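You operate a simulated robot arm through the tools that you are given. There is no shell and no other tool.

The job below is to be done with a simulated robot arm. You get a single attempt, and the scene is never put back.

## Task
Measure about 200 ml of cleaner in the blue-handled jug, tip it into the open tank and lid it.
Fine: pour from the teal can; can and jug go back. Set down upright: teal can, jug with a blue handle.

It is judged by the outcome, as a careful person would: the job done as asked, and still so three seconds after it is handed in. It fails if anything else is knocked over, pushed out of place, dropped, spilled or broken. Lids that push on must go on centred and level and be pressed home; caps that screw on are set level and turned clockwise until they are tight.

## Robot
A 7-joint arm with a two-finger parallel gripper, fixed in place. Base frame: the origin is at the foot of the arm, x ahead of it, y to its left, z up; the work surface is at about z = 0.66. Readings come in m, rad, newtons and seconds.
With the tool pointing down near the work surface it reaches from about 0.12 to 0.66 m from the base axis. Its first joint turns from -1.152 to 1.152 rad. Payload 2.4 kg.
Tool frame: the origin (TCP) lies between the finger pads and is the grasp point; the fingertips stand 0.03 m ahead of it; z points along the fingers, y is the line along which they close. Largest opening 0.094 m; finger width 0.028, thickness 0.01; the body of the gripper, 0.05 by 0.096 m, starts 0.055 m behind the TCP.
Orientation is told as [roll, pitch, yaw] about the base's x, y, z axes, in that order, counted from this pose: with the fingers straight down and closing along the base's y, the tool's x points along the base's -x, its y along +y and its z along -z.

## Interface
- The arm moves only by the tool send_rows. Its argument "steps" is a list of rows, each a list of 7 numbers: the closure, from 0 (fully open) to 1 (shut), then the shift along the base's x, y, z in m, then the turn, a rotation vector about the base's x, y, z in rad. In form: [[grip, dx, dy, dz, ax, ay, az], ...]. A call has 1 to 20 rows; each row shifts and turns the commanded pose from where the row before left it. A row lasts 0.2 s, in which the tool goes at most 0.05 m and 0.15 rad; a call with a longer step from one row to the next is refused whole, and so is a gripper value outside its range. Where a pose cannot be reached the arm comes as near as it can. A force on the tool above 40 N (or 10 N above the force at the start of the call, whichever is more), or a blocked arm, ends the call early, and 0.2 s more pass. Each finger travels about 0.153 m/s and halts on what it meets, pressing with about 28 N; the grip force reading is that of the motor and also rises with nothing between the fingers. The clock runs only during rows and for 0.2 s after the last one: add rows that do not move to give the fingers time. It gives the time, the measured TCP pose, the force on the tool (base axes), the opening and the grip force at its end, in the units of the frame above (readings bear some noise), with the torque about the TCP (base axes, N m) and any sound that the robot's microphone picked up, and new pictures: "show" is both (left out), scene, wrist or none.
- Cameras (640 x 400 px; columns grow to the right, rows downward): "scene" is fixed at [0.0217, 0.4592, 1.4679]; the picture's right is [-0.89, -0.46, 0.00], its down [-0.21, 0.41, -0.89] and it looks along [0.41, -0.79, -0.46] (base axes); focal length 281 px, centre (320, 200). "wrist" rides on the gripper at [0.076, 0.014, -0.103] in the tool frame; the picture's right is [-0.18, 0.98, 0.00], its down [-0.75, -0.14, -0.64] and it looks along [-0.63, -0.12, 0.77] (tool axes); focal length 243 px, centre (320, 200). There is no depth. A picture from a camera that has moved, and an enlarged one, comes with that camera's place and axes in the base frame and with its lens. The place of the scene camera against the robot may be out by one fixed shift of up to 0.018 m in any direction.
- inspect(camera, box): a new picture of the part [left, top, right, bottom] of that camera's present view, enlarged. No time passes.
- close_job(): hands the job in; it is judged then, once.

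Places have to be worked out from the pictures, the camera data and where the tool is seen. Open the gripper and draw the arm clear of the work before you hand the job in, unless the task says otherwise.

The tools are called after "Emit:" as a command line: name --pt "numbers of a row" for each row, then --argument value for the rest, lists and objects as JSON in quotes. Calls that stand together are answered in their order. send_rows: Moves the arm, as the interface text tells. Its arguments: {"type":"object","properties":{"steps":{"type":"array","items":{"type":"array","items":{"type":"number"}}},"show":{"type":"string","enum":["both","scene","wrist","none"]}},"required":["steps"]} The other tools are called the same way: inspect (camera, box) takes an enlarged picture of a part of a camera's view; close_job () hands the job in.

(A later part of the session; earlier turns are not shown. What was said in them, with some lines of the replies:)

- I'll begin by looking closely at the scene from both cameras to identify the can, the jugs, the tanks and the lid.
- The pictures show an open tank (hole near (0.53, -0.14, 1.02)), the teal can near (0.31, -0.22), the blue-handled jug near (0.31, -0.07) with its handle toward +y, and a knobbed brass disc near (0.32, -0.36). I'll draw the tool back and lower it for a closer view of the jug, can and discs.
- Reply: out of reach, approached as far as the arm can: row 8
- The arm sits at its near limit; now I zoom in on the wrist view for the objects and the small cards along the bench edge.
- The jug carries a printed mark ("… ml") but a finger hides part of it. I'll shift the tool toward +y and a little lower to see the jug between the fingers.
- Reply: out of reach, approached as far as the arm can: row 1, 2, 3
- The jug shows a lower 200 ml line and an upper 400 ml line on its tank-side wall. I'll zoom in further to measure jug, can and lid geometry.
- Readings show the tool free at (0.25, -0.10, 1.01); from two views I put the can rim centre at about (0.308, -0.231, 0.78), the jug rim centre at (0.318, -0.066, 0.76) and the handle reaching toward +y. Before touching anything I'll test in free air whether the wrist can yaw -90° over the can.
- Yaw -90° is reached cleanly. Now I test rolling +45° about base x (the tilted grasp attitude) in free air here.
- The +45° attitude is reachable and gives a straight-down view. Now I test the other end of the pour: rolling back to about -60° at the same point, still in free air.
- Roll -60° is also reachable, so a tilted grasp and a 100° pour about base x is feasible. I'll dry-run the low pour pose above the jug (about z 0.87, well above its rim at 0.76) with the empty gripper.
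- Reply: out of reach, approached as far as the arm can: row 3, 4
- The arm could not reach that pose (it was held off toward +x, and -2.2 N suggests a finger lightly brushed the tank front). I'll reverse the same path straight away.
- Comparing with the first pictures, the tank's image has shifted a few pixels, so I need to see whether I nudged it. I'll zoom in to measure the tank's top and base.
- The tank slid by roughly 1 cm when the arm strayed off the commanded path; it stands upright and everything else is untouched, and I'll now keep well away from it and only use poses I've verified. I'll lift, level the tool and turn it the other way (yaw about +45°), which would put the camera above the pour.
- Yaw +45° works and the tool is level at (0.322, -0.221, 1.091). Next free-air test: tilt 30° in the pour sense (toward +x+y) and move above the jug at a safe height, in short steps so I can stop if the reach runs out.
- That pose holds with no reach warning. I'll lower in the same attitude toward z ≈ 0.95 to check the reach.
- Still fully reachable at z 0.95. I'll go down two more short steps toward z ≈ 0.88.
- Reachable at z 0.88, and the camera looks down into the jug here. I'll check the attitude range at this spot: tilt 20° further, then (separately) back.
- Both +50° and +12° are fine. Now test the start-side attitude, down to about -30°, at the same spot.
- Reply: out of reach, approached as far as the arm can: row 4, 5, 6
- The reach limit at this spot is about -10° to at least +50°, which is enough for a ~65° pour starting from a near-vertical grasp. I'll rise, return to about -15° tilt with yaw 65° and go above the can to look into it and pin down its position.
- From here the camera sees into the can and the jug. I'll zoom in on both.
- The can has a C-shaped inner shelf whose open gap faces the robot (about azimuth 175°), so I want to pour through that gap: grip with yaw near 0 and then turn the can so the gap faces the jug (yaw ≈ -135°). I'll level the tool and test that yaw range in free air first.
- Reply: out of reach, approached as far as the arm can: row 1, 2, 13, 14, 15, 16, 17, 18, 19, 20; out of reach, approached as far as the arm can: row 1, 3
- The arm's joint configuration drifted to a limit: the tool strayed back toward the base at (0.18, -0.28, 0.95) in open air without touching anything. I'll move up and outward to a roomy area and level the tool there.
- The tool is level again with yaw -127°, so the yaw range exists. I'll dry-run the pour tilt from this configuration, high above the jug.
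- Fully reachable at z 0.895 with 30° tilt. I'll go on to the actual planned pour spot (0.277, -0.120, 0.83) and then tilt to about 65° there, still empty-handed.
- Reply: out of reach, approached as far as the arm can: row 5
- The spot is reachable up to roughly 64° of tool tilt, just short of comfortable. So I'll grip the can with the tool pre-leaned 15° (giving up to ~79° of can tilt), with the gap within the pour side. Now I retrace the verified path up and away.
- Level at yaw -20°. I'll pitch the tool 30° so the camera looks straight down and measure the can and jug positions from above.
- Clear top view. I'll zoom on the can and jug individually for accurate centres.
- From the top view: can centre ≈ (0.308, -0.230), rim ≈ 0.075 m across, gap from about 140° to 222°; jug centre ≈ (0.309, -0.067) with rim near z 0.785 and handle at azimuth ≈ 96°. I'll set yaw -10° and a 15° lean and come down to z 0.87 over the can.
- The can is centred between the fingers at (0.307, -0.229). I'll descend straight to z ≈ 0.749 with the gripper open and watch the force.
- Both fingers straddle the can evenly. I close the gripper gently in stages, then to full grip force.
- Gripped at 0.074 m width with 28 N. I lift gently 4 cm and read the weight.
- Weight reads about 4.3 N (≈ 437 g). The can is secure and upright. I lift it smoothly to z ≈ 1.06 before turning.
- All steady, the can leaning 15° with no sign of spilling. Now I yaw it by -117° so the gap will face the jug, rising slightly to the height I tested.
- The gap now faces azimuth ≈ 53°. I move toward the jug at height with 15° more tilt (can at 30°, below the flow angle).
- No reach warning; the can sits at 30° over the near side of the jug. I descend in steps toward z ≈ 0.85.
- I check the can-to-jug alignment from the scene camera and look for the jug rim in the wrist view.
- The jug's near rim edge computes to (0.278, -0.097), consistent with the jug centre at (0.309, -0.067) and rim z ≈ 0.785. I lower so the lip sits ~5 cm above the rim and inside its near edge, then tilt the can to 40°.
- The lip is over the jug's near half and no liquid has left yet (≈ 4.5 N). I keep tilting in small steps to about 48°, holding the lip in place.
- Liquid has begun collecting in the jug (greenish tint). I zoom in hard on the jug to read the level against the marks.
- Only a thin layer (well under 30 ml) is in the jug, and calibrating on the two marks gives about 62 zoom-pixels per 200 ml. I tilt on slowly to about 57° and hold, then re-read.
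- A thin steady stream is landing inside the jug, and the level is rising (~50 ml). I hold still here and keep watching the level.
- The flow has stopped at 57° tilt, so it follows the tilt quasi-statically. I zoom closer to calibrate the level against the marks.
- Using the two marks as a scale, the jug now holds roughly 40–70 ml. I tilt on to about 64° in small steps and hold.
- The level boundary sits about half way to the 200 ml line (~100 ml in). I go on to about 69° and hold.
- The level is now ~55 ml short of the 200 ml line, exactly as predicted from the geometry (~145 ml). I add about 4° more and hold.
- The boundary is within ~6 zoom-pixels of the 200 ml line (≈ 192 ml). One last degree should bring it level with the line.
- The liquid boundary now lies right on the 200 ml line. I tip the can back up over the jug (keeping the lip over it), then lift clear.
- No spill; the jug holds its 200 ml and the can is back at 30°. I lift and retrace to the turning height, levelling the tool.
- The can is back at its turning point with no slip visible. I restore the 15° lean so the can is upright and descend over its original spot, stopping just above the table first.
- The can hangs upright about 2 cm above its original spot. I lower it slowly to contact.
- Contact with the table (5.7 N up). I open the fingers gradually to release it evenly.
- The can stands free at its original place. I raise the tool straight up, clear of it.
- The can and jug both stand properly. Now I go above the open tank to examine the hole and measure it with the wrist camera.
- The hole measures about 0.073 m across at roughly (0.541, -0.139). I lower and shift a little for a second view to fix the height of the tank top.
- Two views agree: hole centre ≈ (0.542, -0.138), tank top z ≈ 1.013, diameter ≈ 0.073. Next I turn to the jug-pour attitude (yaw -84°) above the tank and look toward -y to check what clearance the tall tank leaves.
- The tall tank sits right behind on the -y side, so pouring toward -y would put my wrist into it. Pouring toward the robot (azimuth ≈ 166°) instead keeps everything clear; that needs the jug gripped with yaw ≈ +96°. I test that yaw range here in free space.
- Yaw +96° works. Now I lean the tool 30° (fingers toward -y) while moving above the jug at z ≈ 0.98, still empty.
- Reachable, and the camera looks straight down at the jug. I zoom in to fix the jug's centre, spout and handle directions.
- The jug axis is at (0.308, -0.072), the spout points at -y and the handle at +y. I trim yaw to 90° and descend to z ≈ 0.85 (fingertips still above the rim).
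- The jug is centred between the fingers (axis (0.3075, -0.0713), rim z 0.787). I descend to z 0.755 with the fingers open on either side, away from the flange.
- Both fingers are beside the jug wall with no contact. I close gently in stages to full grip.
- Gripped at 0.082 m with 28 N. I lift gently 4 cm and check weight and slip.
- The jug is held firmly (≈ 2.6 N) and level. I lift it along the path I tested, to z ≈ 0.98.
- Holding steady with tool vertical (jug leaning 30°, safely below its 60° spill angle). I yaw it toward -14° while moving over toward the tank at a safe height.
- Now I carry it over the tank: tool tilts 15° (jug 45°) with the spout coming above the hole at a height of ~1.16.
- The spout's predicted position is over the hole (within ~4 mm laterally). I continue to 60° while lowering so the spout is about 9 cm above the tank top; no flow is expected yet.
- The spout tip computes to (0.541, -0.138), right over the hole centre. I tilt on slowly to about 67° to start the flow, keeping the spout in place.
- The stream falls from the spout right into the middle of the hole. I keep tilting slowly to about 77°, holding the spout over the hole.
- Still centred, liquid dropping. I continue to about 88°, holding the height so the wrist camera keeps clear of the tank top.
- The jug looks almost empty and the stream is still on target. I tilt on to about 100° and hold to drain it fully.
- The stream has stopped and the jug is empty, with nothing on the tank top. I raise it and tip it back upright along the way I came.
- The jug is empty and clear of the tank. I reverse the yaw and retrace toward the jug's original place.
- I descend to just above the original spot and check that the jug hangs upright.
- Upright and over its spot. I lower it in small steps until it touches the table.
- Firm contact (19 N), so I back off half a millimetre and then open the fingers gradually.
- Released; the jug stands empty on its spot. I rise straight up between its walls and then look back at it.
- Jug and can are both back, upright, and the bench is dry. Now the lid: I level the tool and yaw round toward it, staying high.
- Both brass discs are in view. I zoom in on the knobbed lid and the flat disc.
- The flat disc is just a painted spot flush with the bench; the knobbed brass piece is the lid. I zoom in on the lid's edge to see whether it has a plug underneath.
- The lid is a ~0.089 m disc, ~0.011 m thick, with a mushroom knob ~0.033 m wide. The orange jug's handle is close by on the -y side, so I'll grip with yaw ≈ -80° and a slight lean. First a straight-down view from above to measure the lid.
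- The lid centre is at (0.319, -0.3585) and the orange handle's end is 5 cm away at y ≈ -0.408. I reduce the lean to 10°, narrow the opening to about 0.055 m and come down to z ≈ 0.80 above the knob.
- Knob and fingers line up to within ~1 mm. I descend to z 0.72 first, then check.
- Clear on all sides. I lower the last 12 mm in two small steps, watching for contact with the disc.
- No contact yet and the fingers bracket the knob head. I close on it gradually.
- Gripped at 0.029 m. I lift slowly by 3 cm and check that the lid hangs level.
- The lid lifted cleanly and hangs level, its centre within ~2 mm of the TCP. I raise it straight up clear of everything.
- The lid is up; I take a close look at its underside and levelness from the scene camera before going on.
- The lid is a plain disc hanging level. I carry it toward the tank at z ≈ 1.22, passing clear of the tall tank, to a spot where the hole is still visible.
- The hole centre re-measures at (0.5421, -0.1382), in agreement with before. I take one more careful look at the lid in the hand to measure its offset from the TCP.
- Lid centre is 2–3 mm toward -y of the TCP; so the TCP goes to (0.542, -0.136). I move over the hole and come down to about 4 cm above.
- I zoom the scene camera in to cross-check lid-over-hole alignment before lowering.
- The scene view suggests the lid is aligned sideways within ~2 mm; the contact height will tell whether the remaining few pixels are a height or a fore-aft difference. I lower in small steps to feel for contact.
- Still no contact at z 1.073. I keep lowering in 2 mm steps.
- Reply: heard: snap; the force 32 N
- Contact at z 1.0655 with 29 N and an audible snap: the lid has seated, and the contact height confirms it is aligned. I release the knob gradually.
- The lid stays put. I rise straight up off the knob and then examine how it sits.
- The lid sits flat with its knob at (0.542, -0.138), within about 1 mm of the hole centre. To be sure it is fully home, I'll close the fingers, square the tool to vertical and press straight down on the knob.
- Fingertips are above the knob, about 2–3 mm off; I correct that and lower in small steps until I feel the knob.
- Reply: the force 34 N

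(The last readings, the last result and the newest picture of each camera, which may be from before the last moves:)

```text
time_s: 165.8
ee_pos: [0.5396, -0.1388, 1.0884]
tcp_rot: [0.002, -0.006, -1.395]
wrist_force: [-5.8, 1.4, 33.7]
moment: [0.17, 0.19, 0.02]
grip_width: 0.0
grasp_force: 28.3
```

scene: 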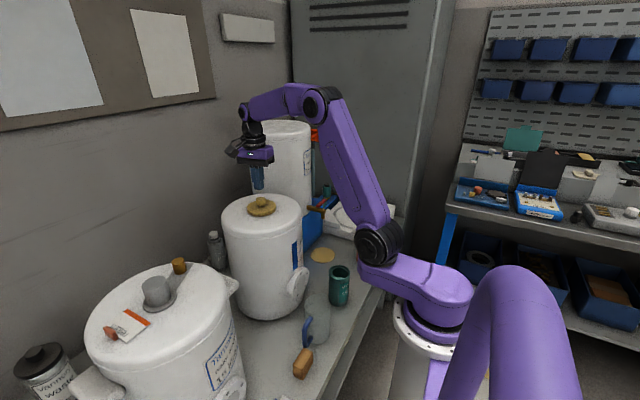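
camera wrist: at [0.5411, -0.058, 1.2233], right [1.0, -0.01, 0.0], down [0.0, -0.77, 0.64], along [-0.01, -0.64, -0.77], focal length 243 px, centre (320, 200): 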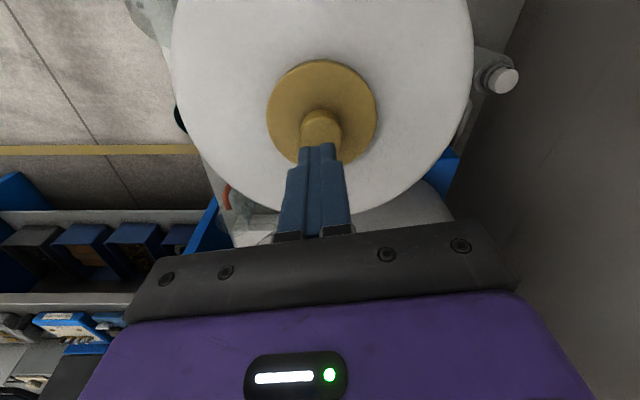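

The knob takes 34 N without moving: the lid was already fully home. I back off straight up and draw the arm clear.

Emit:
send_rows --pt "1 0 0 0.005 0 0 0" --pt "1 0 0 0.02 0 0 0" --pt "1 0 0 0.035 0 0 0" --pt "0.5 0 0 0.04 0 0 0" --pt "0 0 0 0.04 0 0 0" --pt "0 -0.02 0.01 0.04 0 0 0" --pt "0 -0.03 0.01 0.03 0 0 0" --pt "0 -0.03 0.01 0.01 0 0 0" --pt "0 -0.03 0.01 0 0 0 0" --pt "0 -0.03 0.01 0 0 0 0"

Emit:
inspect --camera "scene" --box '[200, 180, 400, 390]'

Emit:
inspect --camera "scene" --box '[225, 180, 305, 240]'

```text
time_s: 168.0
ee_pos: [0.3967, -0.089, 1.3068]
tcp_rot: [-0.005, 0.0, -1.394]
wrist_force: [-0.6, 0.5, 0.6]
moment: [0.03, -0.03, -0.01]
grip_width: 0.0942
grasp_force: 0.0
camera wrist: at [0.397, -0.0118, 1.4095], right [1.0, -0.01, 0.0], down [0.0, -0.77, 0.64], along [-0.01, -0.64, -0.77], focal length 243 px, centre (320, 200)
```

scene: 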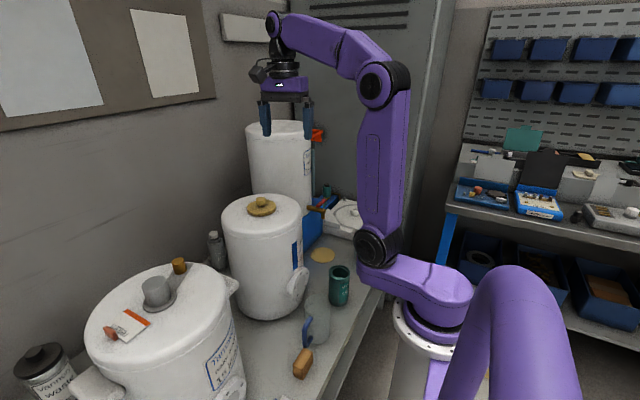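
wrist: 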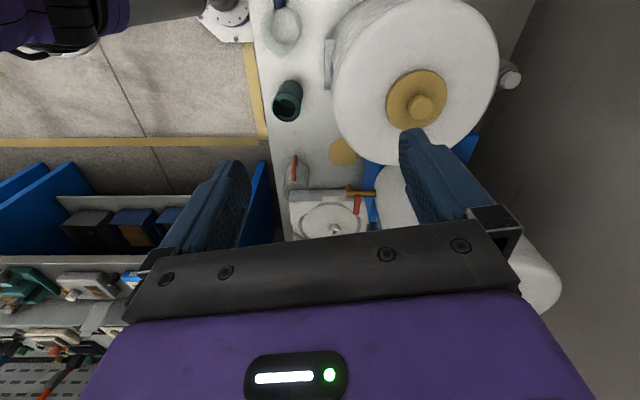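

```text
1.90 times, centred on (300, 285) of scene
camera zoom: at [0.0217, 0.4592, 1.4679], right [-0.89, -0.46, 0.0], down [-0.21, 0.41, -0.89], along [0.41, -0.79, -0.46], focal length 535 px, centre (358, 38)
```

zoom: 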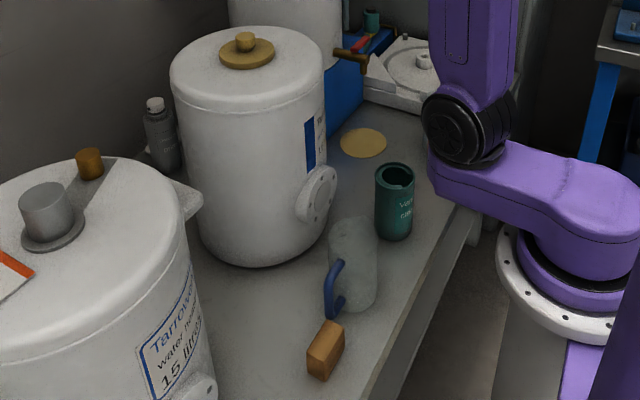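

```text
6.67 times, centred on (265, 210) of scene
camera zoom: at [0.0217, 0.4592, 1.4679], right [-0.89, -0.46, 0.0], down [-0.21, 0.41, -0.89], along [0.41, -0.79, -0.46], focal length 1872 px, centre (687, 133)
```

zoom: 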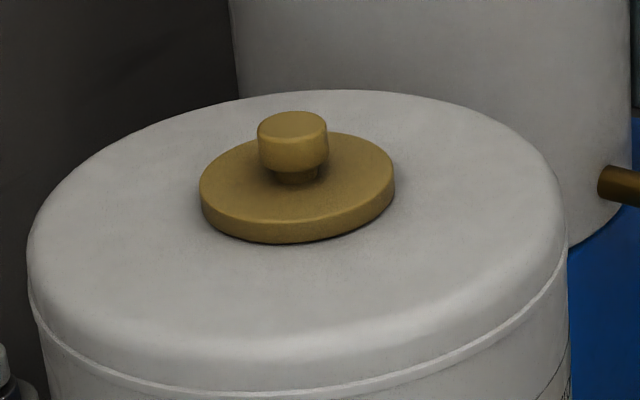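

I've checked the final state. The lid is centred, level and snapped home. The can and the empty jug stand upright on their spots, I can see nothing spilled, and the gripper is open and clear. One blemish: early in the job, a free-air reach test slid the open tank about 1.4 cm back from the robot. It stayed upright, and I left it there rather than risk dragging it back. I'm handing the job in now.

Emit:
close_job

```text
The job is handed in.
```

The job is handed in: about 200 ml of cleaner went from the teal can through the blue-handled jug into the open tank, and the tank is lidded. One thing went wrong: I slid the tank about 1.4 cm.

- **Tank shift:** early on, while testing reach in free air, a finger pushed the open tank about 1.4 cm away from the robot. It stayed upright. I left it there because dragging it back by the top risked tipping it.
- **Measuring:** I poured until the liquid met the jug's 200 ml line in the zoomed scene view. The weight readings were too noisy to confirm the amount closely.
- **Tipping in:** the jug drained fully through the middle of the tank's hole, and I could see no spill on the tank or bench.
- **Lid:** it snapped on. By the camera measurement it sits within about 1 mm of the hole centre, and it did not move under a further 34 N press.
- **Can and jug:** both stand upright in their original places, the jug empty. The gripper is open and the arm is clear.
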